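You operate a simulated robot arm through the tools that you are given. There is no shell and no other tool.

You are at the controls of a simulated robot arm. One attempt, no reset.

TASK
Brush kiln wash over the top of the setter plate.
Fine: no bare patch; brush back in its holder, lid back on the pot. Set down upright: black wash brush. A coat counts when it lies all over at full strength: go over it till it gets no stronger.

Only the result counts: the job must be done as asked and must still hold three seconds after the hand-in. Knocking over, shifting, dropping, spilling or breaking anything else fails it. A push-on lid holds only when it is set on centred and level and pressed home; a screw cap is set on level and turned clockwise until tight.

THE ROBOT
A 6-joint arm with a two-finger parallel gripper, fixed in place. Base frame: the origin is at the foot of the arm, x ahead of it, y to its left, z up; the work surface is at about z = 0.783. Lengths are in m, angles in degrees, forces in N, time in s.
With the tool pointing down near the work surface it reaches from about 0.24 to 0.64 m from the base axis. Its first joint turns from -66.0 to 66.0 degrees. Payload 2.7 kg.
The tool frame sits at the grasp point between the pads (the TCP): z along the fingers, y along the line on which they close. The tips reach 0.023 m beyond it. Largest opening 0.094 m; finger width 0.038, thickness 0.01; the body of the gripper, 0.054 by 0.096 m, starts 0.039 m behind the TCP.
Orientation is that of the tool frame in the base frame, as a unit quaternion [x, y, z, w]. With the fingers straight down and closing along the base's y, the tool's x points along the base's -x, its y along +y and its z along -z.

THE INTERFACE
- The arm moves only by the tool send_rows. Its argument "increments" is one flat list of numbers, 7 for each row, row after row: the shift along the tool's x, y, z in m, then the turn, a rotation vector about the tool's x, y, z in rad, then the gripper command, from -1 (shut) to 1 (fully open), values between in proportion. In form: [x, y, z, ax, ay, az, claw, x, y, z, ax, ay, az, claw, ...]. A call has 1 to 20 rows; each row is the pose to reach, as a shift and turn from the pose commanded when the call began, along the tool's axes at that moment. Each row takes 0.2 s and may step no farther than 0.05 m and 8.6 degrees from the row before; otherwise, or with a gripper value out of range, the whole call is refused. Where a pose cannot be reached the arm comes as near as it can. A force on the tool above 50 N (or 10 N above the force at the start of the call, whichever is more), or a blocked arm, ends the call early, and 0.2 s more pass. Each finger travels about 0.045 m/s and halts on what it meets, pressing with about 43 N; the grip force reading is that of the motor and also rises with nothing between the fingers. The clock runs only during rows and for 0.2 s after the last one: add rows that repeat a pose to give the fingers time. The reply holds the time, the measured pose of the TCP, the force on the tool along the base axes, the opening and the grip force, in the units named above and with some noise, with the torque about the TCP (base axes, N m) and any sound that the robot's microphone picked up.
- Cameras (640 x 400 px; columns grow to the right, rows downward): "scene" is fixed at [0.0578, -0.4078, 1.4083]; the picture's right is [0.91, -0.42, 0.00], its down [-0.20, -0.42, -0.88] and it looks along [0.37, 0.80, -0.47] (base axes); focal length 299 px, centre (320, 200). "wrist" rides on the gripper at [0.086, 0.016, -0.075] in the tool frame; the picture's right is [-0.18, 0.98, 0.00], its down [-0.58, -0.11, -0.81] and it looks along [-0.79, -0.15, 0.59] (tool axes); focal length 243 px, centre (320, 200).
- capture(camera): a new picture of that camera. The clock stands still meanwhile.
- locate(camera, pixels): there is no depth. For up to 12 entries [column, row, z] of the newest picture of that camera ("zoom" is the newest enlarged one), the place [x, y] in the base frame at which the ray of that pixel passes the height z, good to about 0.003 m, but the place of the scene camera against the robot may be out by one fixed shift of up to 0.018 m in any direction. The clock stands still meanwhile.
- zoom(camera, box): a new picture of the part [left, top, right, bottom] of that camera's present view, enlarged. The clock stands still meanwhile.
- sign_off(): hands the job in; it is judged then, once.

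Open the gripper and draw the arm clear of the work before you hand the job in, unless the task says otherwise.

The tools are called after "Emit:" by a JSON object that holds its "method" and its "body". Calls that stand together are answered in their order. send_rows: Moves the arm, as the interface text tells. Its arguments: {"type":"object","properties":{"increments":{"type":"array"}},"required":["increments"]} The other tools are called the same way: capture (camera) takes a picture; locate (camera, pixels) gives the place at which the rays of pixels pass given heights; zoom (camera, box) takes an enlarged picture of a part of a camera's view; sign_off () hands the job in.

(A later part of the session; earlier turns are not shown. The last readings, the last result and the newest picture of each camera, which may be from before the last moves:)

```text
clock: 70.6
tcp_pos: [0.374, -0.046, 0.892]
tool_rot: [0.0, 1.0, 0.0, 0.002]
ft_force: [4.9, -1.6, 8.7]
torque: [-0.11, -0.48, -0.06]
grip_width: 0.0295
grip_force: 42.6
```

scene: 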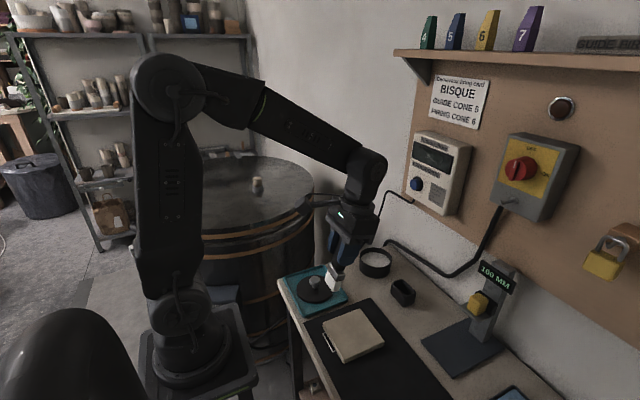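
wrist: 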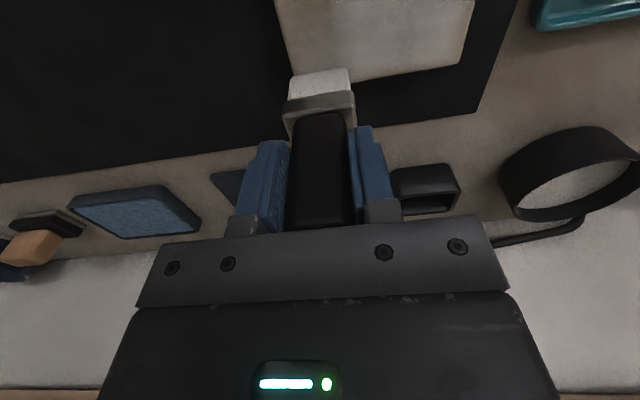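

Contact is back (8.7 N). Doing the −y edge lane with 8 mm steps, back and then forward with a phase offset.

Emit:
{"method": "send_rows", "body": {"increments": [0.008, 0, -0.0003, 0, 0, 0, -1, 0.016, 0, -0.0003, 0, 0, 0, -1, 0.024, 0, -0.0003, 0, 0, 0, -1, 0.032, 0, -0.0003, 0, 0, 0, -1, 0.04, 0, -0.0003, 0, 0, 0, -1, 0.048, 0, -0.0003, 0, 0, 0, -1, 0.056, 0, -0.0003, 0, 0, 0, -1, 0.064, 0, -0.0003, 0, 0, 0, -1, 0.072, 0, -0.0003, 0, 0, 0, -1, 0.08, 0, -0.0003, 0, 0, 0, -1, 0.088, 0, -0.0003, 0, 0, 0, -1, 0.084, 0, -0.0003, 0, 0, 0, -1, 0.076, 0, -0.0003, 0, 0, 0, -1, 0.068, 0, -0.0003, 0, 0, 0, -1, 0.06, 0, -0.0003, 0, 0, 0, -1, 0.052, 0, -0.0003, 0, 0, 0, -1, 0.044, 0, -0.0003, 0, 0, 0, -1, 0.036, 0, -0.0003, 0, 0, 0, -1, 0.028, 0, -0.0003, 0, 0, 0, -1, 0.02, 0, -0.0003, 0, 0, 0, -1]}}

Emit:
{"method": "zoom", "body": {"camera": "scene", "box": [325, 302, 389, 366]}}

```text
clock: 74.8
tcp_pos: [0.353, -0.0472, 0.8922]
tool_rot: [0.0, 1.0, 0.0, 0.001]
ft_force: [-0.1, 0.3, -0.1]
torque: [0.0, -0.01, 0.0]
grip_width: 0.029
grip_force: 42.9
```

```text
6.25 times, centred on (357, 334) of scene
```

zoom: 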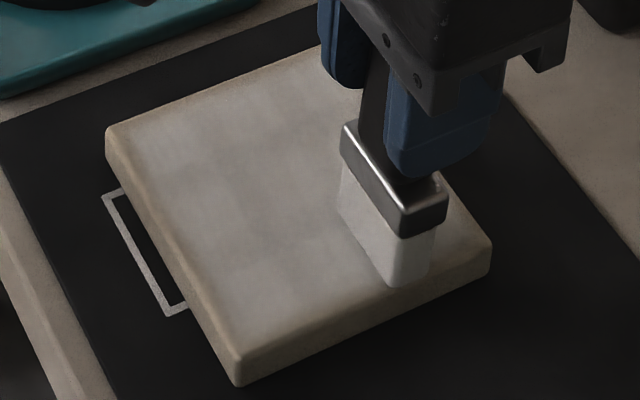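

Contact was lost again by a fraction of a mm, though the −y lane now has a coat. Lowering 1 mm and continuing.

Emit:
{"method": "send_rows", "body": {"increments": [-0.008, 0, 0.0007, 0, 0, 0, -1, -0.016, 0, 0.001, 0, 0, 0, -1, -0.024, 0, 0.001, 0, 0, 0, -1, -0.032, 0, 0.001, 0, 0, 0, -1]}}

```text
clock: 75.8
tcp_pos: [0.3851, -0.0468, 0.8925]
tool_rot: [-0.001, 1.0, 0.0, 0.001]
ft_force: [-0.2, 1.3, -0.2]
torque: [-0.01, -0.05, 0.05]
grip_width: 0.0292
grip_force: 43.3
```

Force still reads zero. I suspect the brush has shifted or tilted in the grip, so I'm looking closely at it from both cameras.

Emit:
{"method": "zoom", "body": {"camera": "scene", "box": [350, 270, 414, 350]}}

Emit:
{"method": "zoom", "body": {"camera": "wrist", "box": [220, 30, 444, 240]}}

```text
5.00 times, centred on (382, 310) of scene
```

zoom: 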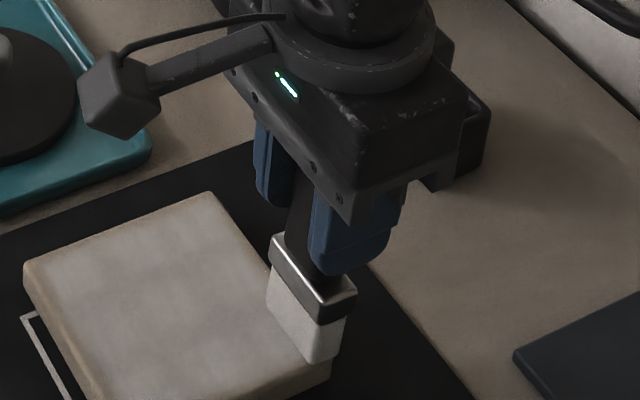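

```text
1.90 times, centred on (332, 135) of wrist
```

zoom: 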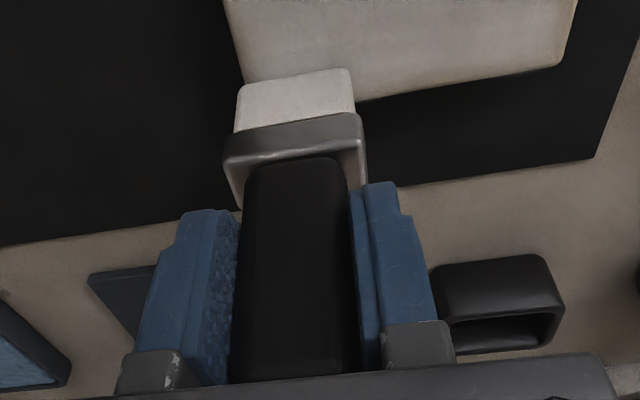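

The brush looks straight in the grip; at the edge it's just overhanging. Moving back to mid-plate to read the contact force there.

Emit:
{"method": "send_rows", "body": {"increments": [0.008, 0, 0, 0, 0, 0, -1, 0.016, 0.003, 0, 0, 0, 0, -1, 0.024, 0.006, 0, 0, 0, 0, -1, 0.032, 0.009, 0, 0, 0, 0, -1, 0.032, 0.009, 0, 0, 0, 0, -1]}}

Emit:
{"method": "locate", "body": {"camera": "wrist", "pixels": [[522, 66, 0.803], [410, 83, 0.803]]}}

```text
clock: 77.0
tcp_pos: [0.3551, -0.0402, 0.8909]
tool_rot: [0.0, 1.0, -0.001, 0.002]
ft_force: [6.4, -2.6, 18.4]
torque: [-0.22, -0.84, -0.02]
grip_width: 0.0296
grip_force: 43.1
```

```text
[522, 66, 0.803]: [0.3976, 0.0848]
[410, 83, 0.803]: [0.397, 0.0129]
```

Mid-plate after a −x move the force is 18 N. Testing what it reads after a +x move mid-plate, raising by 0.7 mm first.

Emit:
{"method": "send_rows", "body": {"increments": [0.008, 0, -0.0007, 0, 0, 0, -1, 0.016, 0, -0.0007, 0, 0, 0, -1, 0.024, 0, -0.0007, 0, 0, 0, -1, 0.032, 0, -0.0007, 0, 0, 0, -1, 0.024, 0, -0.0007, 0, 0, 0, -1, 0.016, 0, -0.0007, 0, 0, 0, -1, 0.008, 0, -0.0007, 0, 0, 0, -1]}}

Emit:
{"method": "zoom", "body": {"camera": "scene", "box": [325, 280, 405, 366]}}

```text
clock: 78.6
tcp_pos: [0.3439, -0.0364, 0.8908]
tool_rot: [-0.002, 1.0, 0.0, -0.001]
ft_force: [-0.6, -0.1, -0.8]
torque: [-0.02, -0.02, 0.0]
grip_width: 0.0293
grip_force: 43.5
```

```text
4.65 times, centred on (365, 323) of scene
```

zoom: 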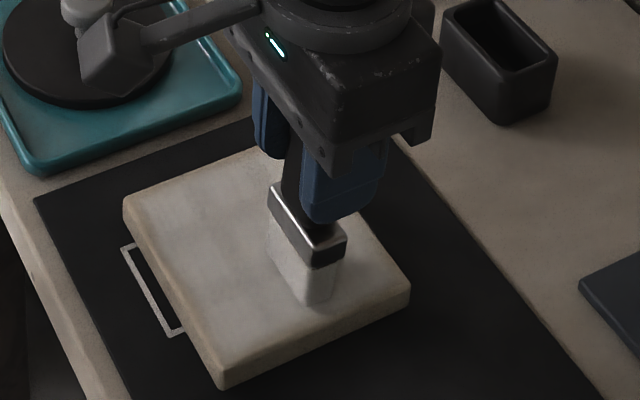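

In +x moves the bristles only just skim, so the brush has slipped up a couple of mm in the grip. Lowering to command z of about 0.890 and checking the force on a +x stroke.

Emit:
{"method": "send_rows", "body": {"increments": [-0.006, 0, 0.0005, 0, 0, 0, -1, -0.012, 0, 0.001, 0, 0, 0, -1, -0.018, 0, 0.0014, 0, 0, 0, -1, -0.024, 0, 0.0014, 0, 0, 0, -1]}}

```text
clock: 79.6
tcp_pos: [0.3674, -0.038, 0.8902]
tool_rot: [-0.001, 1.0, 0.0, 0.001]
ft_force: [-1.1, 0.1, 2.8]
torque: [0.0, 0.07, 0.0]
grip_width: 0.0293
grip_force: 43.8
```

2.8 N on a +x stroke at this height is good. Now a systematic set of lanes from the −y edge upward, running +x strokes at this height and −x strokes 0.5 mm higher.

Emit:
{"method": "send_rows", "body": {"increments": [-0.008, -0.004, 0, 0, 0, 0, -1, -0.017, -0.009, 0, 0, 0, 0, -1, -0.006, -0.009, -0.0005, 0, 0, 0, -1, 0.005, -0.009, -0.0005, 0, 0, 0, -1, 0.016, -0.009, -0.0005, 0, 0, 0, -1, 0.027, -0.009, -0.0005, 0, 0, 0, -1, 0.038, -0.009, -0.0005, 0, 0, 0, -1, 0.049, -0.009, -0.0005, 0, 0, 0, -1, 0.06, -0.009, -0.0005, 0, 0, 0, -1, 0.072, -0.009, -0.0005, 0, 0, 0, -1, 0.084, -0.009, -0.0005, 0, 0, 0, -1, 0.084, 0, -0.0005, 0, 0, 0, -1, 0.072, 0, 0, 0, 0, 0, -1, 0.06, 0, 0, 0, 0, 0, -1, 0.048, 0, 0, 0, 0, 0, -1, 0.036, 0, 0, 0, 0, 0, -1, 0.024, 0, 0, 0, 0, 0, -1, 0.012, 0, 0, 0, 0, 0, -1, 0, 0, 0, 0, 0, 0, -1, -0.016, 0, 0, 0, 0, 0, -1]}}

Emit:
{"method": "zoom", "body": {"camera": "scene", "box": [325, 302, 389, 366]}}

```text
clock: 83.8
tcp_pos: [0.3839, -0.0381, 0.8915]
tool_rot: [-0.001, 1.0, 0.001, 0.001]
ft_force: [-0.3, -0.2, 0.1]
torque: [0.06, 0.03, 0.04]
grip_width: 0.0292
grip_force: 42.8
```

```text
6.25 times, centred on (357, 334) of scene
```

zoom: 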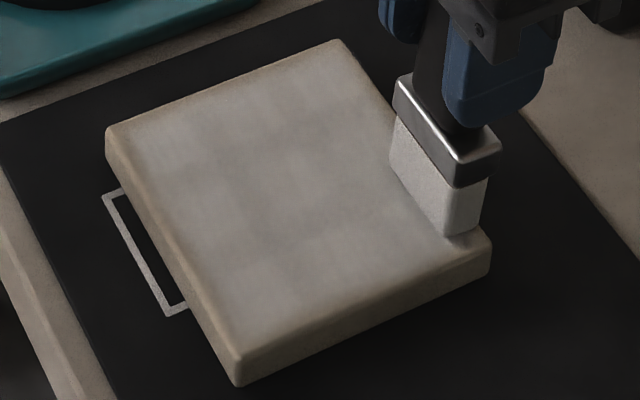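

The coat is building evenly but in blocky tones, and the bristles look speckled, perhaps running low. Going back to the pot to reload.

Emit:
{"method": "send_rows", "body": {"increments": [0, 0, -0.02, 0, 0, 0, -1, 0, 0.01, -0.055, 0, 0, 0, -1, -0.02, 0.045, -0.085, 0, 0, 0, -1, -0.045, 0.08, -0.085, 0, 0, 0, -1, -0.07, 0.115, -0.085, 0, 0, 0, -1, -0.095, 0.15, -0.085, 0, 0, 0, -1, -0.12, 0.185, -0.085, 0, 0, 0, -1, -0.136, 0.213, -0.085, 0, 0, 0, -1, -0.136, 0.213, -0.05, 0, 0, 0, -1, -0.136, 0.213, -0.025, 0, 0, 0, -1, -0.136, 0.213, -0.012, 0, 0, 0, -1, -0.136, 0.213, -0.012, 0, 0, 0, -1]}}

Emit:
{"method": "zoom", "body": {"camera": "scene", "box": [340, 220, 420, 290]}}

Emit:
{"method": "zoom", "body": {"camera": "scene", "box": [325, 302, 389, 366]}}

```text
refused: row 3 steps farther than a row can; nothing moved
```

```text
5.71 times, centred on (380, 255) of scene
```

zoom: 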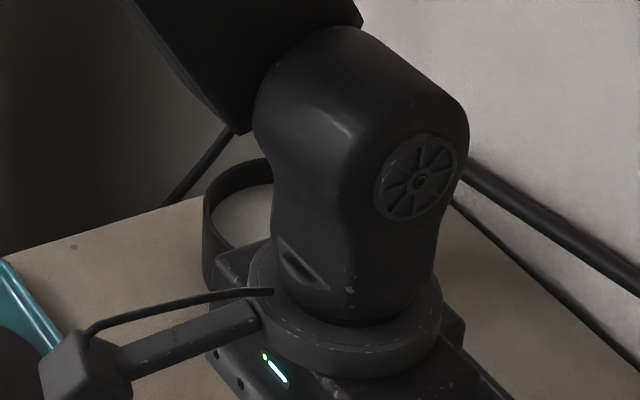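

```text
6.25 times, centred on (357, 334) of scene
```

zoom: 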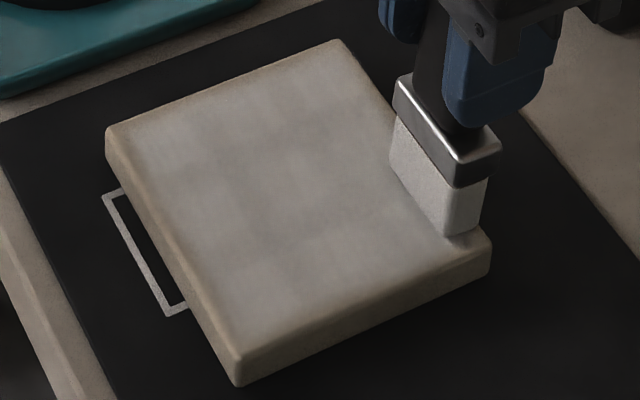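

A step was too long, so the call was refused. Resending with shorter steps.

Emit:
{"method": "send_rows", "body": {"increments": [0, 0, -0.02, 0, 0, 0, -1, 0, 0, -0.055, 0, 0, 0, -1, 0, 0.01, -0.085, 0, 0, 0, -1, -0.022, 0.045, -0.085, 0, 0, 0, -1, -0.045, 0.08, -0.085, 0, 0, 0, -1, -0.07, 0.115, -0.085, 0, 0, 0, -1, -0.095, 0.15, -0.085, 0, 0, 0, -1, -0.118, 0.185, -0.085, 0, 0, 0, -1, -0.136, 0.213, -0.085, 0, 0, 0, -1, -0.136, 0.213, -0.05, 0, 0, 0, -1, -0.136, 0.213, -0.025, 0, 0, 0, -1, -0.136, 0.213, -0.012, 0, 0, 0, -1, -0.136, 0.213, -0.012, 0, 0, 0, -1]}}

Emit:
{"method": "zoom", "body": {"camera": "scene", "box": [340, 220, 420, 290]}}

Emit:
{"method": "zoom", "body": {"camera": "scene", "box": [325, 302, 389, 366]}}

```text
clock: 86.6
tcp_pos: [0.5202, 0.1728, 0.9008]
tool_rot: [0.0, 1.0, -0.001, 0.001]
ft_force: [-0.1, -0.1, -0.8]
torque: [-0.01, -0.03, 0.0]
grip_width: 0.0293
grip_force: 43.2
```

```text
5.71 times, centred on (380, 255) of scene
```

zoom: 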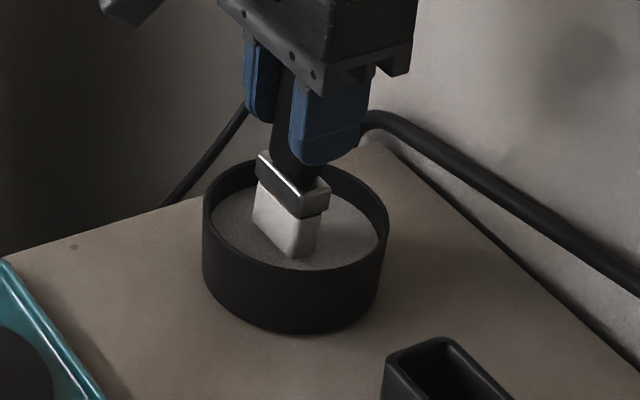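

```text
6.25 times, centred on (357, 334) of scene
```

zoom: 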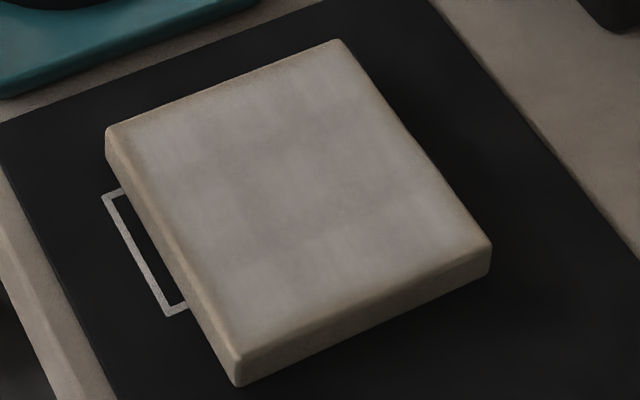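

The old coat is fairly uniform. The brush has also tilted slightly in the grip, tip towards −x by a few mm. Touching the wash gently to reload.

Emit:
{"method": "send_rows", "body": {"increments": [0, 0, 0.002, 0, 0, 0, -1, 0, 0, 0.004, 0, 0, 0, -1, 0, 0, 0.005, 0, 0, 0, -1, 0, 0, 0.006, 0, 0, 0, -1, 0, 0, 0.006, 0, 0, 0, -1, 0, 0, 0.006, 0, 0, 0, -1]}}

Emit:
{"method": "zoom", "body": {"camera": "scene", "box": [340, 220, 420, 290]}}

Emit:
{"method": "zoom", "body": {"camera": "wrist", "box": [220, 0, 444, 140]}}

```text
clock: 88.0
tcp_pos: [0.52, 0.1748, 0.8981]
tool_rot: [-0.001, 1.0, 0.0, 0.002]
ft_force: [-0.6, -2.0, 21.8]
torque: [-0.23, -0.05, -0.01]
grip_width: 0.0295
grip_force: 43.4
```

```text
5.71 times, centred on (380, 255) of scene
```

zoom: 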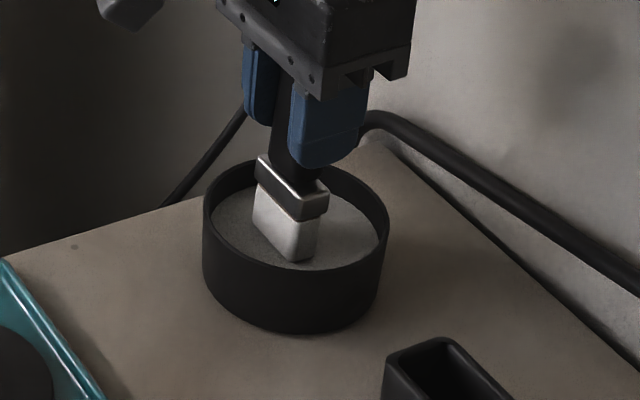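

```text
2.86 times, centred on (332, 70) of wrist
```

zoom: 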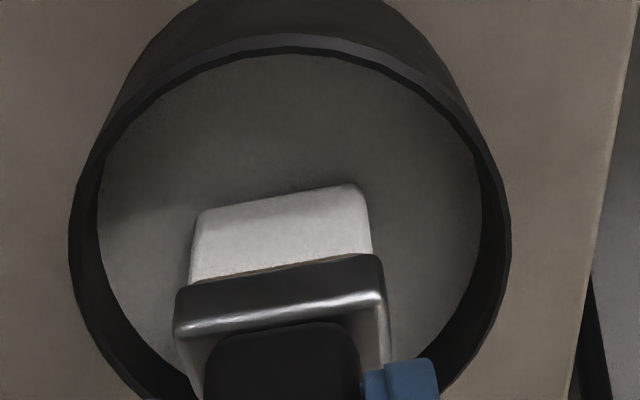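

Reloaded (bright white bristles, 22 N touch). Lifting out and returning to the plate's +y, +x corner, just above contact.

Emit:
{"method": "send_rows", "body": {"increments": [0, 0, -0.005, 0, 0, 0, -1, 0, 0, -0.02, 0, 0, 0, -1, 0, 0, -0.05, 0, 0, 0, -1, 0, 0, -0.085, 0, 0, 0, -1, 0, 0, -0.085, 0, 0, 0, -1, 0.03, -0.03, -0.085, 0, 0, 0, -1, 0.06, -0.06, -0.085, 0, 0, 0, -1, 0.09, -0.09, -0.085, 0, 0, 0, -1, 0.115, -0.12, -0.085, 0, 0, 0, -1, 0.136, -0.1455, -0.07, 0, 0, 0, -1, 0.136, -0.1455, -0.04, 0, 0, 0, -1, 0.136, -0.1455, -0.01, 0, 0, 0, -1, 0.136, -0.1455, 0.002, 0, 0, 0, -1, 0.136, -0.1455, 0.005, 0, 0, 0, -1, 0.136, -0.1455, 0.005, 0, 0, 0, -1]}}

Emit:
{"method": "zoom", "body": {"camera": "scene", "box": [325, 280, 405, 366]}}

```text
clock: 91.2
tcp_pos: [0.3852, 0.0294, 0.8908]
tool_rot: [-0.001, 1.0, 0.0, 0.001]
ft_force: [0.2, -0.2, -1.3]
torque: [-0.01, 0.04, 0.03]
grip_width: 0.0293
grip_force: 43.5
```

```text
4.65 times, centred on (365, 323) of scene
```

zoom: 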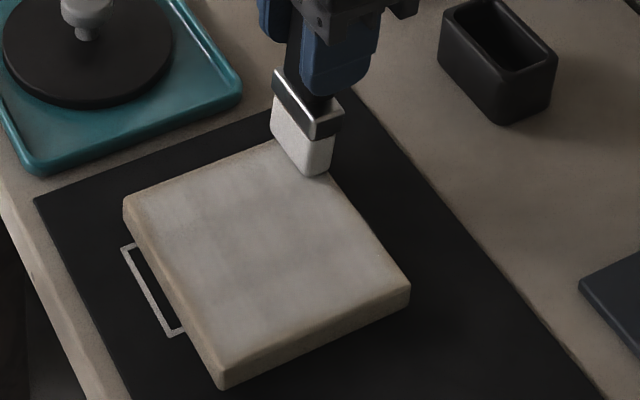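

In position above the corner. First −x stroke along the +y edge at command 0.890, then +x stroke one half-lane in, a touch lower.

Emit:
{"method": "send_rows", "body": {"increments": [0, 0, 0.001, 0, 0, 0, -1, 0.01, 0, 0.001, 0, 0, 0, -1, 0.02, 0, 0.001, 0, 0, 0, -1, 0.03, 0, 0.001, 0, 0, 0, -1, 0.04, 0, 0.001, 0, 0, 0, -1, 0.05, 0, 0.001, 0, 0, 0, -1, 0.06, 0, 0.001, 0, 0, 0, -1, 0.07, 0, 0.001, 0, 0, 0, -1, 0.08, 0, 0.001, 0, 0, 0, -1, 0.09, 0, 0.001, 0, 0, 0, -1]}}

Emit:
{"method": "send_rows", "body": {"increments": [0.01, 0, 0, 0, 0, 0, -1, 0.01, -0.006, 0, 0, 0, 0, -1, 0, -0.006, 0, 0, 0, 0, -1, -0.01, -0.006, 0.0005, 0, 0, 0, -1, -0.02, -0.006, 0.0005, 0, 0, 0, -1, -0.03, -0.006, 0.0005, 0, 0, 0, -1, -0.04, -0.006, 0.0005, 0, 0, 0, -1]}}

Emit:
{"method": "zoom", "body": {"camera": "scene", "box": [325, 302, 389, 366]}}

```text
clock: 93.4
tcp_pos: [0.2937, 0.0268, 0.8905]
tool_rot: [-0.001, 1.0, 0.0, 0.0]
ft_force: [5.7, 0.7, 10.2]
torque: [0.03, -0.61, 0.01]
grip_width: 0.0294
grip_force: 42.5
```

```text
clock: 95.0
tcp_pos: [0.3358, 0.0226, 0.8902]
tool_rot: [-0.001, 1.0, 0.0, 0.0]
ft_force: [0.7, -0.7, -0.9]
torque: [0.03, 0.02, 0.01]
grip_width: 0.0293
grip_force: 43.0
```

```text
6.25 times, centred on (357, 334) of scene
```

zoom: 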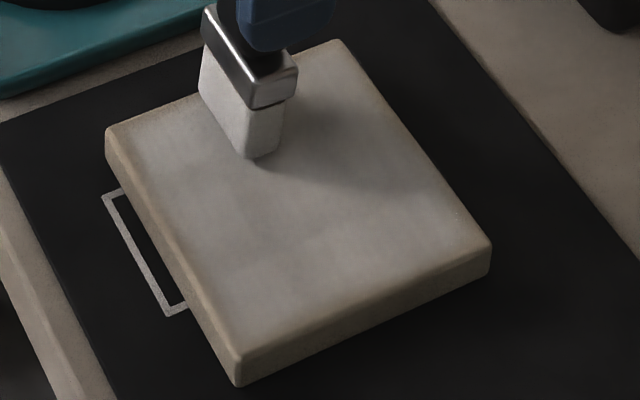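

The +x stroke again lost contact, so I'm lowering 0.8 mm for the rest of this +x stroke.

Emit:
{"method": "send_rows", "body": {"increments": [-0.008, 0, 0.0008, 0, 0, 0, -1, -0.016, 0, 0.0008, 0, 0, 0, -1, -0.024, 0, 0.0008, 0, 0, 0, -1, -0.032, 0, 0.0008, 0, 0, 0, -1, -0.04, 0, 0.0008, 0, 0, 0, -1]}}

Emit:
{"method": "zoom", "body": {"camera": "scene", "box": [340, 270, 404, 330]}}

```text
clock: 96.2
tcp_pos: [0.3752, 0.0233, 0.889]
tool_rot: [-0.001, 1.0, 0.0, 0.001]
ft_force: [-0.9, 0.6, 2.5]
torque: [0.0, 0.07, 0.02]
grip_width: 0.0292
grip_force: 42.8
```

```text
6.67 times, centred on (372, 300) of scene
```

zoom: 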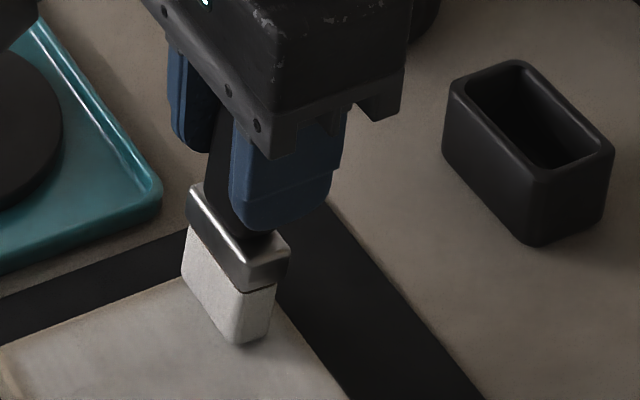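

Contact 2.5 N on +x at command 0.8887. Continuing lanes: −x at y=0.0135 then +x at y=0.0045, each slightly lower than before.

Emit:
{"method": "send_rows", "body": {"increments": [-0.01, 0, 0, 0, 0, 0, -1, -0.01, -0.009, -0.0006, 0, 0, 0, -1, 0.001, -0.009, -0.0006, 0, 0, 0, -1, 0.012, -0.009, -0.0006, 0, 0, 0, -1, 0.023, -0.009, -0.0006, 0, 0, 0, -1, 0.034, -0.009, -0.0006, 0, 0, 0, -1, 0.045, -0.009, -0.0006, 0, 0, 0, -1, 0.056, -0.009, -0.0006, 0, 0, 0, -1, 0.067, -0.009, -0.0006, 0, 0, 0, -1, 0.078, -0.009, -0.0006, 0, 0, 0, -1, 0.09, -0.009, -0.0006, 0, 0, 0, -1, 0.09, -0.018, 0, 0, 0, 0, -1, 0.078, -0.018, 0.0003, 0, 0, 0, -1, 0.066, -0.018, 0.0003, 0, 0, 0, -1, 0.054, -0.018, 0.0003, 0, 0, 0, -1, 0.042, -0.018, 0.0003, 0, 0, 0, -1, 0.03, -0.018, 0.0003, 0, 0, 0, -1, 0.018, -0.018, 0.0003, 0, 0, 0, -1, 0.006, -0.018, 0.0003, 0, 0, 0, -1, -0.01, -0.018, 0.0003, 0, 0, 0, -1]}}

Emit:
{"method": "zoom", "body": {"camera": "scene", "box": [325, 302, 389, 366]}}

```text
clock: 100.4
tcp_pos: [0.383, 0.0059, 0.889]
tool_rot: [0.0, 1.0, 0.0, 0.001]
ft_force: [0.8, -0.2, -0.3]
torque: [-0.01, 0.0, -0.03]
grip_width: 0.0293
grip_force: 43.2
```

```text
6.25 times, centred on (357, 334) of scene
```

zoom: 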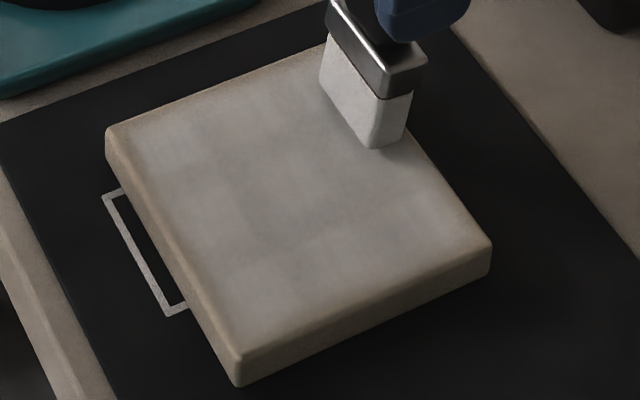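

The brush pivots in the grip on x strokes. Strokes along y are held stiffly by the pads instead, so I'll switch to y strokes in 10 mm strips and check the force.

Emit:
{"method": "send_rows", "body": {"increments": [0, 0.012, 0, 0, 0, 0, -1, 0, 0.024, 0, 0, 0, 0, -1, -0.003, 0.024, 0.0003, 0, 0, 0, -1, -0.003, 0.012, 0.0003, 0, 0, 0, -1, -0.003, 0, 0.0003, 0, 0, 0, -1, -0.003, -0.012, 0.0003, 0, 0, 0, -1, -0.003, -0.024, 0.0003, 0, 0, 0, -1]}}

```text
clock: 102.0
tcp_pos: [0.3858, -0.0173, 0.8894]
tool_rot: [0.0, 1.0, 0.001, 0.002]
ft_force: [-0.1, -0.9, -0.7]
torque: [-0.04, 0.03, 0.0]
grip_width: 0.0291
grip_force: 43.4
```

No contact at this edge strip yet; lowering 1 mm and continuing the y stroke.

Emit:
{"method": "send_rows", "body": {"increments": [0, -0.008, 0.0005, 0, 0, 0, -1, 0, -0.018, 0.001, 0, 0, 0, -1, 0, -0.0285, 0.001, 0, 0, 0, -1, 0, -0.018, 0.001, 0, 0, 0, -1, 0, -0.006, 0.001, 0, 0, 0, -1]}}

Emit:
{"method": "zoom", "body": {"camera": "scene", "box": [340, 280, 404, 350]}}

Emit:
{"method": "zoom", "body": {"camera": "wrist", "box": [220, 30, 444, 170]}}

```text
clock: 103.2
tcp_pos: [0.3874, -0.0241, 0.8877]
tool_rot: [-0.001, 1.0, 0.0, 0.001]
ft_force: [0.1, -1.5, 1.2]
torque: [-0.06, -0.04, 0.02]
grip_width: 0.0293
grip_force: 43.1
```

```text
5.71 times, centred on (372, 315) of scene
```

zoom: 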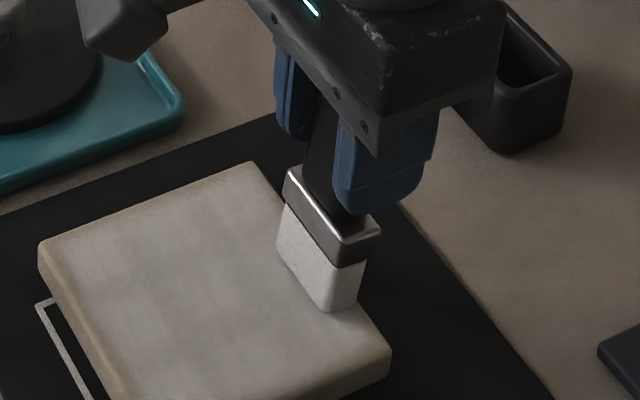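

```text
2.86 times, centred on (332, 100) of wrist
```

zoom: 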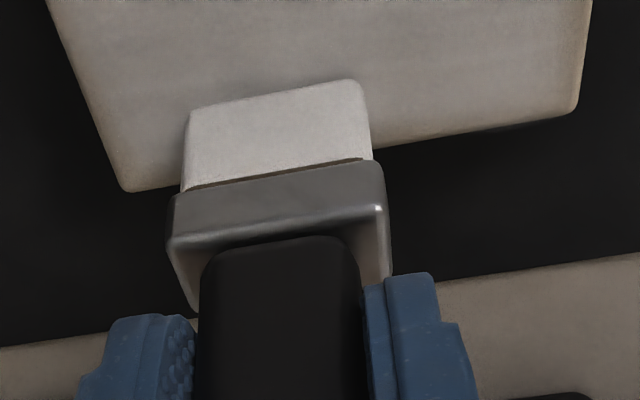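

Contact restored (1.2 N with sideways friction). Locating where the bristle front edge and the plate far edge lie in this view, to know the overlap.

Emit:
{"method": "locate", "body": {"camera": "zoom", "pixels": [[190, 112, 0.803], [360, 82, 0.803], [575, 105, 0.803], [375, 150, 0.803], [128, 192, 0.803]]}}

```text
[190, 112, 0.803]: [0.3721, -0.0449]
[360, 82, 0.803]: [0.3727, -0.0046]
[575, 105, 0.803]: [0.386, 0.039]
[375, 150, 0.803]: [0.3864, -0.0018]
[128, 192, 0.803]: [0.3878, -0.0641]
```

The bristle block sits 6.5 mm towards −x of the TCP: a tilt of about 4°, so only one edge touches. I'll lift, counter-tilt the tool by 0.07 rad so the bristles sit flat, then lower towards contact.

Emit:
{"method": "send_rows", "body": {"increments": [0, 0, -0.005, 0, 0, 0, -1, 0.004, 0, -0.006, 0, -0.035, 0, -1, 0.006, 0, -0.006, 0, -0.07, 0, -1, 0.006, 0, -0.004, 0, -0.07, 0, -1, 0.006, 0, -0.003, 0, -0.07, 0, -1, 0.006, 0, -0.003, 0, -0.07, 0, -1]}}

Emit:
{"method": "zoom", "body": {"camera": "wrist", "box": [220, 30, 444, 170]}}

Emit:
{"method": "zoom", "body": {"camera": "scene", "box": [340, 280, 404, 350]}}

```text
clock: 104.6
tcp_pos: [0.3802, -0.0246, 0.8903]
tool_rot: [-0.001, 0.999, -0.001, 0.036]
ft_force: [0.0, -0.4, -0.1]
torque: [0.03, -0.01, 0.01]
grip_width: 0.0292
grip_force: 42.9
```

```text
2.86 times, centred on (332, 100) of wrist
```

zoom: 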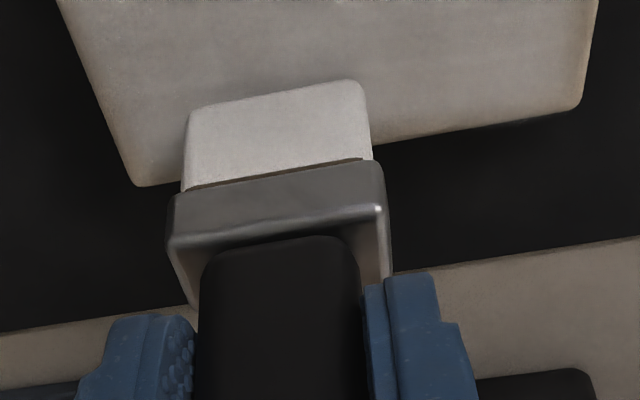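

```text
5.71 times, centred on (372, 315) of scene
```

zoom: 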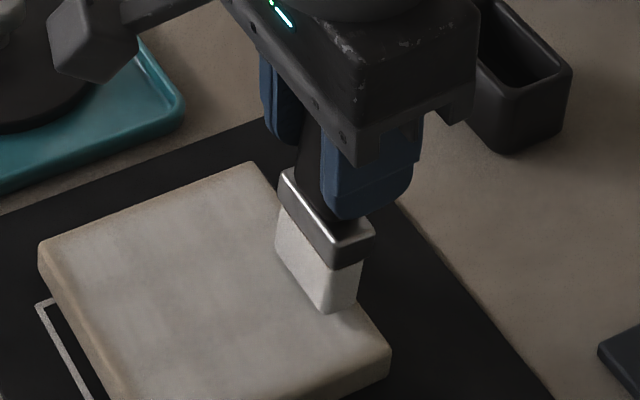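

Bristles now look upright. Creeping down vertically to find flat contact.

Emit:
{"method": "send_rows", "body": {"increments": [0, 0, 0.0005, 0, 0, 0, -1, 0.0001, 0, 0.001, 0, 0, 0, -1, 0.0001, 0, 0.0015, 0, 0, 0, -1, 0.0001, 0, 0.0015, 0, 0, 0, -1]}}

```text
clock: 105.6
tcp_pos: [0.3805, -0.0232, 0.8888]
tool_rot: [-0.001, 0.999, 0.0, 0.036]
ft_force: [-0.7, -0.1, -1.0]
torque: [0.05, 0.04, -0.03]
grip_width: 0.0295
grip_force: 43.0
```

Emit:
{"method": "send_rows", "body": {"increments": [0, 0, 0.0005, 0, 0, 0, -1, 0.0001, 0, 0.001, 0, 0, 0, -1, 0.0001, 0, 0.0015, 0, 0, 0, -1, 0.0001, 0, 0.0015, 0, 0, 0, -1]}}

```text
clock: 106.6
tcp_pos: [0.381, -0.0252, 0.8877]
tool_rot: [-0.001, 0.999, 0.0, 0.036]
ft_force: [-0.3, 0.7, -0.1]
torque: [0.01, 0.0, 0.04]
grip_width: 0.029
grip_force: 42.7
```

Still free at command 0.887; another 1.5 mm.

Emit:
{"method": "send_rows", "body": {"increments": [0, 0, 0.0005, 0, 0, 0, -1, 0.0001, 0, 0.001, 0, 0, 0, -1, 0.0001, 0, 0.0015, 0, 0, 0, -1, 0.0001, 0, 0.0015, 0, 0, 0, -1]}}

```text
clock: 107.6
tcp_pos: [0.3804, -0.0244, 0.8864]
tool_rot: [-0.001, 0.999, 0.001, 0.036]
ft_force: [-3.9, 0.9, 21.4]
torque: [0.06, 0.25, 0.01]
grip_width: 0.0294
grip_force: 43.5
```

Firm flat contact (21 N). Backing off 0.9 mm for a light press, then y strokes in strips at x=0.382, 0.372, 0.362.

Emit:
{"method": "send_rows", "body": {"increments": [-0.002, -0.01, -0.00076, 0, 0, 0, -1, -0.002, -0.0225, -0.00076, 0, 0, 0, -1, -0.002, -0.0105, -0.00076, 0, 0, 0, -1, -0.002, 0.0015, -0.00076, 0, 0, 0, -1, -0.002, 0.0135, -0.00076, 0, 0, 0, -1, -0.002, 0.0255, -0.00076, 0, 0, 0, -1, -0.002, 0.0375, -0.00076, 0, 0, 0, -1, -0.002, 0.0495, -0.00076, 0, 0, 0, -1, 0.008, 0.0495, -0.00146, 0, 0, 0, -1, 0.008, 0.0375, -0.00146, 0, 0, 0, -1, 0.008, 0.0255, -0.00146, 0, 0, 0, -1, 0.008, 0.0135, -0.00146, 0, 0, 0, -1, 0.008, 0.0015, -0.00146, 0, 0, 0, -1, 0.008, -0.0105, -0.00146, 0, 0, 0, -1, 0.008, -0.0225, -0.00146, 0, 0, 0, -1, 0.018, -0.0225, -0.00216, 0, 0, 0, -1, 0.018, -0.0105, -0.00216, 0, 0, 0, -1, 0.018, 0.0015, -0.00216, 0, 0, 0, -1, 0.018, 0.0135, -0.00216, 0, 0, 0, -1, 0.018, 0.0255, -0.00216, 0, 0, 0, -1]}}

Emit:
{"method": "zoom", "body": {"camera": "scene", "box": [325, 292, 389, 366]}}

```text
clock: 111.8
tcp_pos: [0.3638, -0.0005, 0.8871]
tool_rot: [-0.001, 0.999, -0.001, 0.036]
ft_force: [-0.9, -6.1, 14.5]
torque: [-0.46, -0.06, -0.01]
grip_width: 0.0295
grip_force: 43.5
```

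```text
5.41 times, centred on (357, 329) of scene
```

zoom: 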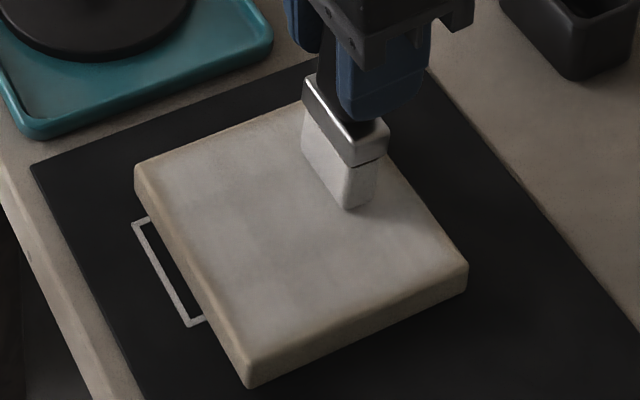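

Contact holds steadily at 14.5 N with y strokes. Continuing strips at x=0.352, 0.342, 0.332.

Emit:
{"method": "send_rows", "body": {"increments": [0, 0.012, -0.0002, 0, 0, 0, -1, 0, 0.024, -0.0002, 0, 0, 0, -1, 0.01, 0.024, -0.0009, 0, 0, 0, -1, 0.01, 0.012, -0.0009, 0, 0, 0, -1, 0.01, 0, -0.0009, 0, 0, 0, -1, 0.01, -0.012, -0.0009, 0, 0, 0, -1, 0.01, -0.024, -0.0009, 0, 0, 0, -1, 0.01, -0.036, -0.0009, 0, 0, 0, -1, 0.01, -0.048, -0.0009, 0, 0, 0, -1, 0.02, -0.048, -0.0016, 0, 0, 0, -1, 0.02, -0.036, -0.0016, 0, 0, 0, -1, 0.02, -0.024, -0.0016, 0, 0, 0, -1, 0.02, -0.012, -0.0016, 0, 0, 0, -1, 0.02, 0, -0.0016, 0, 0, 0, -1, 0.02, 0.012, -0.0016, 0, 0, 0, -1, 0.02, 0.024, -0.0016, 0, 0, 0, -1, 0.03, 0.024, -0.0023, 0, 0, 0, -1, 0.03, 0.012, -0.0023, 0, 0, 0, -1, 0.03, 0, -0.0023, 0, 0, 0, -1, 0.03, -0.012, -0.0023, 0, 0, 0, -1]}}

Emit:
{"method": "zoom", "body": {"camera": "scene", "box": [325, 302, 389, 366]}}

```text
clock: 116.0
tcp_pos: [0.3352, -0.0127, 0.886]
tool_rot: [-0.001, 0.999, 0.0, 0.036]
ft_force: [1.0, 4.2, 10.8]
torque: [0.38, -0.12, 0.04]
grip_width: 0.0295
grip_force: 43.2
```

```text
6.25 times, centred on (357, 334) of scene
```

zoom: 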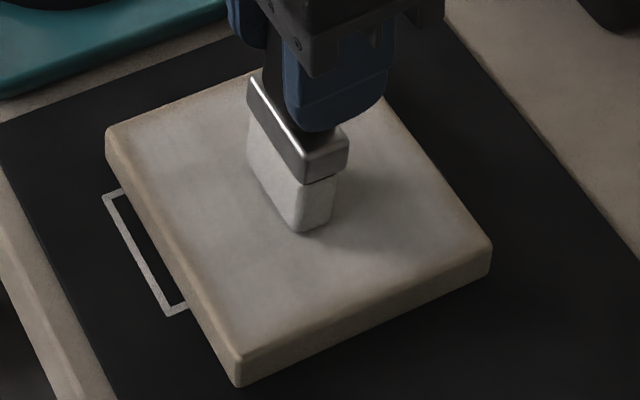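

The swept side is whiter and the plate hasn't moved. Continuing strips at x=0.322, 0.312, 0.302.

Emit:
{"method": "send_rows", "body": {"increments": [0, -0.012, 0, 0, 0, 0, -1, 0, -0.024, 0, 0, 0, 0, -1, 0, -0.036, 0, 0, 0, 0, -1, 0.01, -0.036, -0.0007, 0, 0, 0, -1, 0.01, -0.024, -0.0007, 0, 0, 0, -1, 0.01, -0.012, -0.0007, 0, 0, 0, -1, 0.01, 0, -0.0007, 0, 0, 0, -1, 0.01, 0.012, -0.0007, 0, 0, 0, -1, 0.01, 0.024, -0.0007, 0, 0, 0, -1, 0.01, 0.036, -0.0007, 0, 0, 0, -1, 0.02, 0.036, -0.0014, 0, 0, 0, -1, 0.02, 0.024, -0.0014, 0, 0, 0, -1, 0.02, 0.012, -0.0014, 0, 0, 0, -1, 0.02, 0, -0.0014, 0, 0, 0, -1, 0.02, -0.012, -0.0014, 0, 0, 0, -1, 0.02, -0.024, -0.0014, 0, 0, 0, -1, 0.02, -0.036, -0.0014, 0, 0, 0, -1, 0.03, -0.036, -0.0021, 0, 0, 0, -1, 0.03, -0.024, -0.0021, 0, 0, 0, -1, 0.03, -0.012, -0.0021, 0, 0, 0, -1]}}

Emit:
{"method": "zoom", "body": {"camera": "scene", "box": [325, 302, 389, 366]}}

```text
clock: 120.2
tcp_pos: [0.3013, -0.0221, 0.8863]
tool_rot: [0.0, 0.999, 0.0, 0.035]
ft_force: [0.0, -0.1, 1.2]
torque: [-0.07, 0.0, -0.01]
grip_width: 0.0293
grip_force: 42.9
```

```text
6.25 times, centred on (357, 334) of scene
```

zoom: 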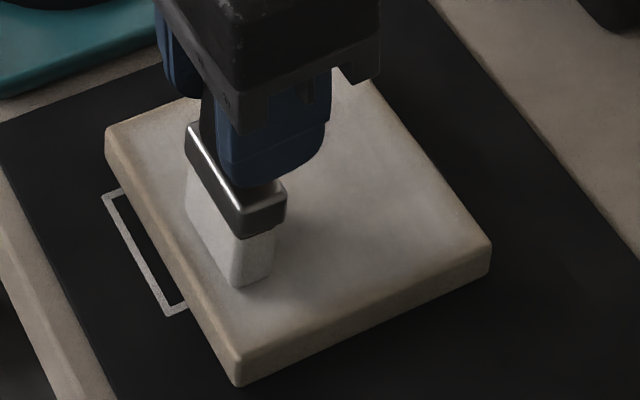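

Force has eased to 1.2 N, so 0.5 mm lower for the last strips, x=0.302, 0.292 and 0.284 at the −x edge.

Emit:
{"method": "send_rows", "body": {"increments": [0, 0.012, 0.0005, 0, 0, 0, -1, 0, 0.024, 0.0005, 0, 0, 0, -1, 0, 0.036, 0.0005, 0, 0, 0, -1, 0, 0.048, 0.0005, 0, 0, 0, -1, 0.01, 0.048, -0.0002, 0, 0, 0, -1, 0.01, 0.036, -0.0002, 0, 0, 0, -1, 0.01, 0.024, -0.0002, 0, 0, 0, -1, 0.01, 0.012, -0.0002, 0, 0, 0, -1, 0.01, 0, -0.0002, 0, 0, 0, -1, 0.01, -0.012, -0.0002, 0, 0, 0, -1, 0.01, -0.024, -0.0002, 0, 0, 0, -1, 0.018, -0.024, -0.0008, 0, 0, 0, -1, 0.018, -0.012, -0.0008, 0, 0, 0, -1, 0.018, 0, -0.0008, 0, 0, 0, -1, 0.018, 0.012, -0.0008, 0, 0, 0, -1, 0.018, 0.024, -0.0008, 0, 0, 0, -1, 0.018, 0.036, -0.0008, 0, 0, 0, -1, 0.018, 0.048, -0.0008, 0, 0, 0, -1, 0.018, 0.036, -0.0008, 0, 0, 0, -1, 0.018, 0.024, -0.0008, 0, 0, 0, -1]}}

Emit:
{"method": "zoom", "body": {"camera": "scene", "box": [325, 302, 389, 366]}}

```text
clock: 124.4
tcp_pos: [0.2855, -0.001, 0.8864]
tool_rot: [-0.001, 0.999, 0.0, 0.036]
ft_force: [0.5, 0.0, -1.4]
torque: [0.04, 0.0, -0.01]
grip_width: 0.0292
grip_force: 43.0
```

```text
6.25 times, centred on (357, 334) of scene
```

zoom: 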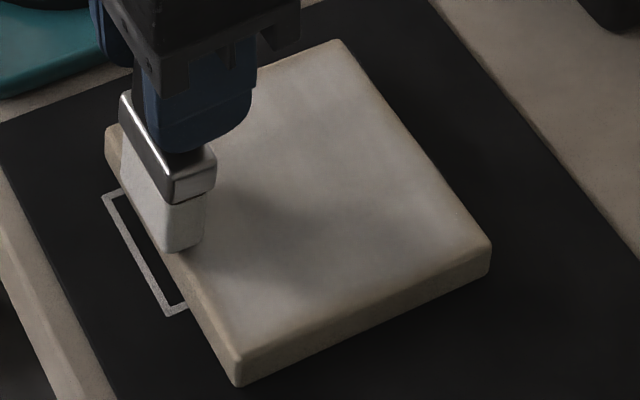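

No force at the −x edge strip. Moving 3 mm in, 0.9 mm lower, and repeating that strip.

Emit:
{"method": "send_rows", "body": {"increments": [-0.003, 0, 0.0006, 0, 0, 0, -1, -0.003, 0.012, 0.0011, 0, 0, 0, -1, -0.003, 0.024, 0.0011, 0, 0, 0, -1, -0.003, 0.012, 0.0011, 0, 0, 0, -1, -0.003, 0, 0.0011, 0, 0, 0, -1]}}

```text
clock: 125.6
tcp_pos: [0.2873, 0.0011, 0.886]
tool_rot: [-0.001, 0.999, 0.0, 0.037]
ft_force: [1.7, 6.3, 10.9]
torque: [0.41, -0.17, 0.05]
grip_width: 0.0292
grip_force: 43.0
```

Good contact (10.9 N). Sweeping the −x edge strips fully at x=0.287, 0.284 and 0.294.

Emit:
{"method": "send_rows", "body": {"increments": [0, -0.012, 0, 0, 0, 0, -1, 0, -0.024, 0, 0, 0, 0, -1, 0, -0.036, 0, 0, 0, 0, -1, 0, -0.048, 0, 0, 0, 0, -1, 0.003, -0.048, 0, 0, 0, 0, -1, 0.003, -0.036, 0, 0, 0, 0, -1, 0.003, -0.024, 0, 0, 0, 0, -1, 0.003, -0.012, 0, 0, 0, 0, -1, 0.003, 0, 0, 0, 0, 0, -1, 0.003, 0.012, 0, 0, 0, 0, -1, 0.003, 0.024, 0, 0, 0, 0, -1, -0.007, 0.024, 0.0005, 0, 0, 0, -1, -0.007, 0.012, 0.0005, 0, 0, 0, -1, -0.007, 0, 0.0005, 0, 0, 0, -1, -0.007, -0.012, 0.0005, 0, 0, 0, -1, -0.007, -0.024, 0.0005, 0, 0, 0, -1, -0.007, -0.036, 0.0005, 0, 0, 0, -1, -0.007, -0.048, 0.0005, 0, 0, 0, -1]}}

Emit:
{"method": "send_rows", "body": {"increments": [0, 0, -0.02, 0, 0, 0, -1, 0, 0, -0.06, 0, 0, 0, -1, -0.04, 0, -0.09, 0, 0, 0, -1, -0.08, 0.01, -0.09, 0, 0, 0, -1, -0.11, 0.04, -0.09, 0, 0, 0, -1, -0.11, 0.04, -0.09, 0, 0, 0, -1]}}

Emit:
{"method": "capture", "body": {"camera": "scene"}}

Emit:
{"method": "zoom", "body": {"camera": "scene", "box": [325, 302, 389, 366]}}

Emit:
{"method": "capture", "body": {"camera": "wrist"}}

```text
clock: 129.4
tcp_pos: [0.2946, -0.0493, 0.8862]
tool_rot: [-0.001, 0.999, 0.001, 0.034]
ft_force: [0.6, 0.5, 0.2]
torque: [0.02, 0.02, 0.0]
grip_width: 0.0294
grip_force: 43.2
```

```text
clock: 130.8
tcp_pos: [0.3928, -0.0048, 0.9819]
tool_rot: [-0.001, 0.999, 0.0, 0.034]
ft_force: [0.3, 0.9, -0.6]
torque: [-0.03, 0.0, -0.01]
grip_width: 0.0295
grip_force: 42.7
```

```text
taken
```

scene: 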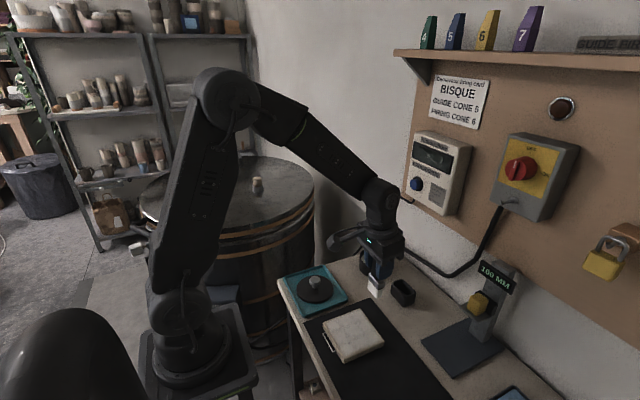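

```text
6.25 times, centred on (357, 334) of scene
```

zoom: 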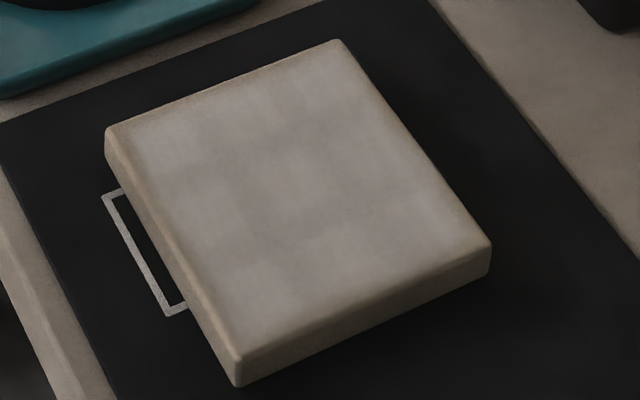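

```text
taken
```

wrist: 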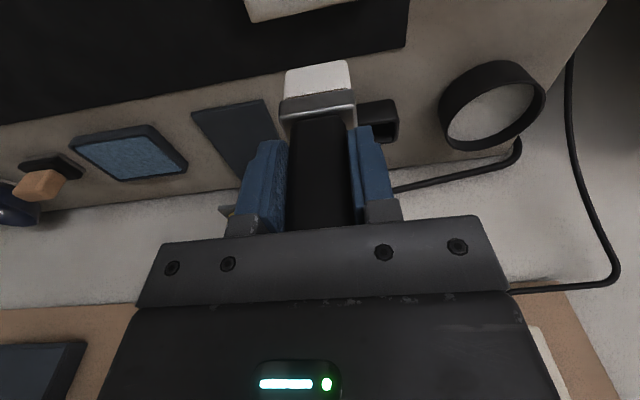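

Zooming tightly on the plate to judge uniformity and the edges.

Emit:
{"method": "zoom", "body": {"camera": "scene", "box": [320, 305, 360, 345]}}

Emit:
{"method": "zoom", "body": {"camera": "scene", "box": [345, 320, 385, 360]}}

```text
10.00 times, centred on (340, 325) of scene
```

zoom: 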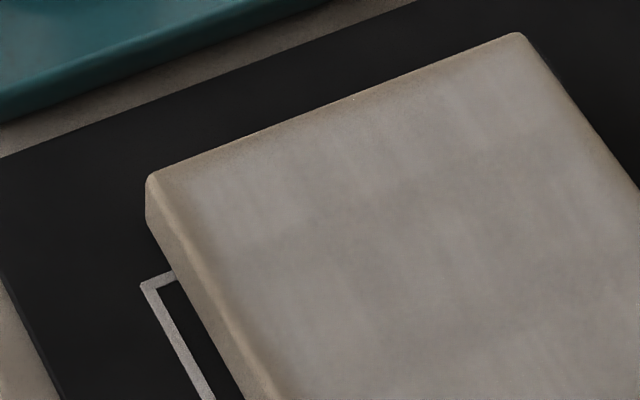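

```text
10.00 times, centred on (365, 340) of scene
```

zoom: 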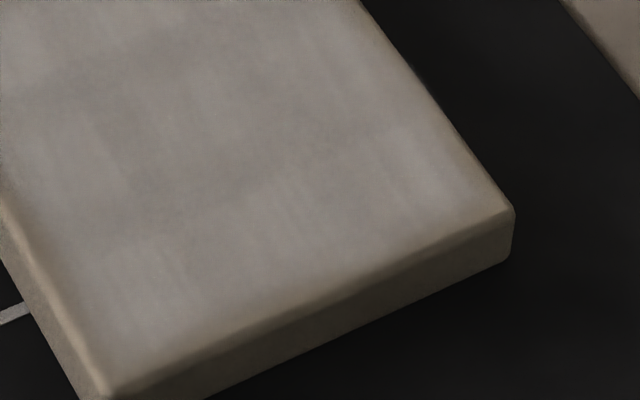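

The coat fades slightly at the edges, especially −x and +y, and a soft arm shadow may colour the middle. I'll reload the brush at the pot and compare with the earlier picture from the same arm pose.

Emit:
{"method": "send_rows", "body": {"increments": [-0.02, 0.03, 0.0014, 0, 0, 0, -1, -0.04, 0.06, 0.0028, 0, 0, 0, -1, -0.06, 0.09, 0.0042, 0, 0, 0, -1, -0.08, 0.12, 0.0056, 0, 0, 0, -1, -0.1, 0.15, 0.007, 0, 0, 0, -1, -0.1213, 0.182, 0.0085, 0, 0, 0, -1, -0.1192, 0.182, 0.0385, 0, 0, 0, -1, -0.1171, 0.182, 0.0685, 0, 0, 0, -1, -0.116, 0.182, 0.0865, 0, 0, 0, -1, -0.1155, 0.182, 0.0925, 0, 0, 0, -1, -0.1155, 0.182, 0.0925, 0, 0, 0, -1]}}

Emit:
{"method": "zoom", "body": {"camera": "scene", "box": [340, 220, 420, 290]}}

Emit:
{"method": "zoom", "body": {"camera": "scene", "box": [325, 302, 389, 366]}}

```text
clock: 133.2
tcp_pos: [0.5186, 0.1749, 0.8991]
tool_rot: [-0.001, 0.999, 0.0, 0.036]
ft_force: [0.9, -0.6, -0.9]
torque: [-0.01, -0.04, -0.01]
grip_width: 0.0291
grip_force: 42.8
```

```text
5.71 times, centred on (380, 255) of scene
```

zoom: 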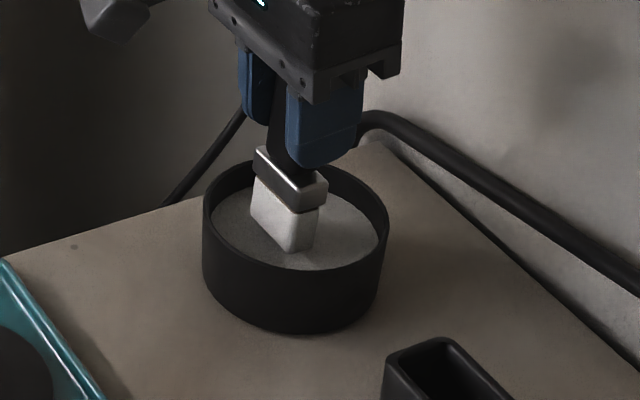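

```text
6.25 times, centred on (357, 334) of scene
```

zoom: 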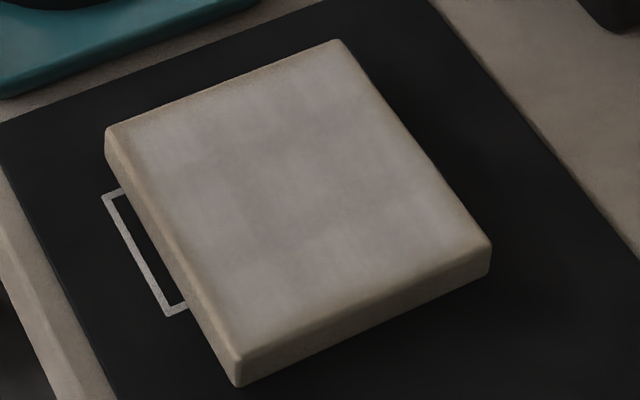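

The picture is nearly the same as before the last round, so the field may be near full strength. The edges are the concern. Reloading, then another round concentrating on edges.

Emit:
{"method": "send_rows", "body": {"increments": [0.0002, 0, 0.002, 0, 0, 0, -1, 0.0003, 0, 0.004, 0, 0, 0, -1, 0.0004, 0, 0.006, 0, 0, 0, -1, 0.0005, 0, 0.007, 0, 0, 0, -1, 0.0005, 0, 0.007, 0, 0, 0, -1]}}

Emit:
{"method": "zoom", "body": {"camera": "wrist", "box": [220, 0, 444, 140]}}

```text
clock: 134.4
tcp_pos: [0.5186, 0.176, 0.8935]
tool_rot: [-0.001, 0.999, 0.0, 0.036]
ft_force: [-1.2, -0.8, 6.6]
torque: [-0.06, 0.03, 0.03]
grip_width: 0.0293
grip_force: 42.9
```

```text
2.86 times, centred on (332, 70) of wrist
```

zoom: 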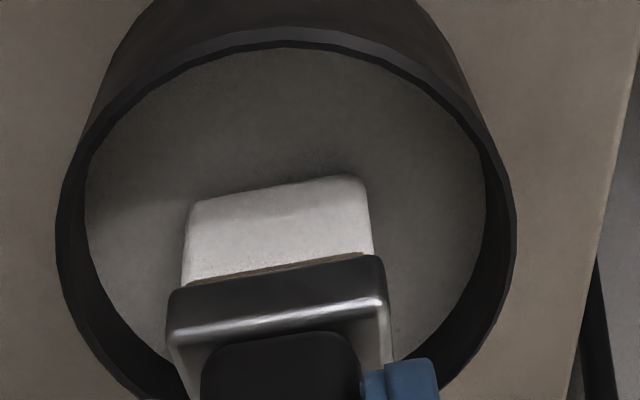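

Reloaded with a light 6.6 N touch. Lifting out and going back to the plate's +x,+y corner.

Emit:
{"method": "send_rows", "body": {"increments": [-0.0004, 0, -0.005, 0, 0, 0, -1, -0.0018, 0, -0.025, 0, 0, 0, -1, -0.0042, 0, -0.06, 0, 0, 0, -1, -0.0063, 0, -0.0898, 0, 0, 0, -1, 0.027, -0.03, -0.0922, 0, 0, 0, -1, 0.061, -0.06, -0.0945, 0, 0, 0, -1, 0.095, -0.09, -0.0969, 0, 0, 0, -1, 0.1285, -0.12, -0.0993, 0, 0, 0, -1, 0.1285, -0.148, -0.0993, 0, 0, 0, -1, 0.1305, -0.148, -0.07, 0, 0, 0, -1, 0.1325, -0.148, -0.04, 0, 0, 0, -1, 0.134, -0.148, -0.018, 0, 0, 0, -1, 0.1351, -0.148, -0.0054, 0, 0, 0, -1, 0.1351, -0.148, -0.0054, 0, 0, 0, -1]}}

Emit:
{"method": "zoom", "body": {"camera": "wrist", "box": [220, 30, 444, 170]}}

```text
clock: 137.4
tcp_pos: [0.384, 0.024, 0.8893]
tool_rot: [0.0, 0.999, 0.001, 0.036]
ft_force: [0.4, 0.2, -1.4]
torque: [0.01, -0.04, -0.03]
grip_width: 0.0293
grip_force: 42.8
```

```text
2.86 times, centred on (332, 100) of wrist
```

zoom: 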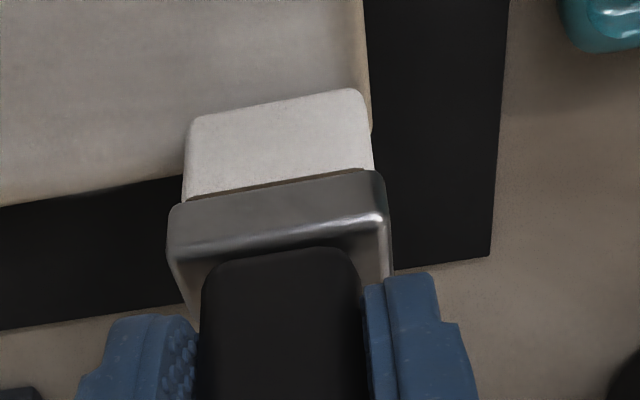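

The +y edge shows a thin tan band, so strokes should reach to y=0.030 and −0.053. Lowering to contact and checking force.

Emit:
{"method": "send_rows", "body": {"increments": [0, 0.002, 0.001, 0, 0, 0, -1, 0.0001, 0.004, 0.0017, 0, 0, 0, -1, 0.0001, -0.004, 0.0019, 0, 0, 0, -1, 0.0001, -0.012, 0.0019, 0, 0, 0, -1]}}

```text
clock: 138.4
tcp_pos: [0.3848, 0.0132, 0.8859]
tool_rot: [-0.001, 0.999, 0.0, 0.035]
ft_force: [-1.0, -0.6, -0.2]
torque: [0.03, 0.01, 0.02]
grip_width: 0.0294
grip_force: 42.9
```

Emit:
{"method": "send_rows", "body": {"increments": [0, -0.01, 0.0006, 0, 0, 0, -1, 0.0001, -0.02, 0.001, 0, 0, 0, -1, 0.0001, -0.01, 0.001, 0, 0, 0, -1, 0.0001, 0, 0.001, 0, 0, 0, -1]}}

```text
clock: 139.4
tcp_pos: [0.3839, 0.0149, 0.8859]
tool_rot: [-0.001, 0.999, 0.0, 0.036]
ft_force: [1.8, -4.8, 8.4]
torque: [-0.32, -0.2, -0.01]
grip_width: 0.0292
grip_force: 43.3
```

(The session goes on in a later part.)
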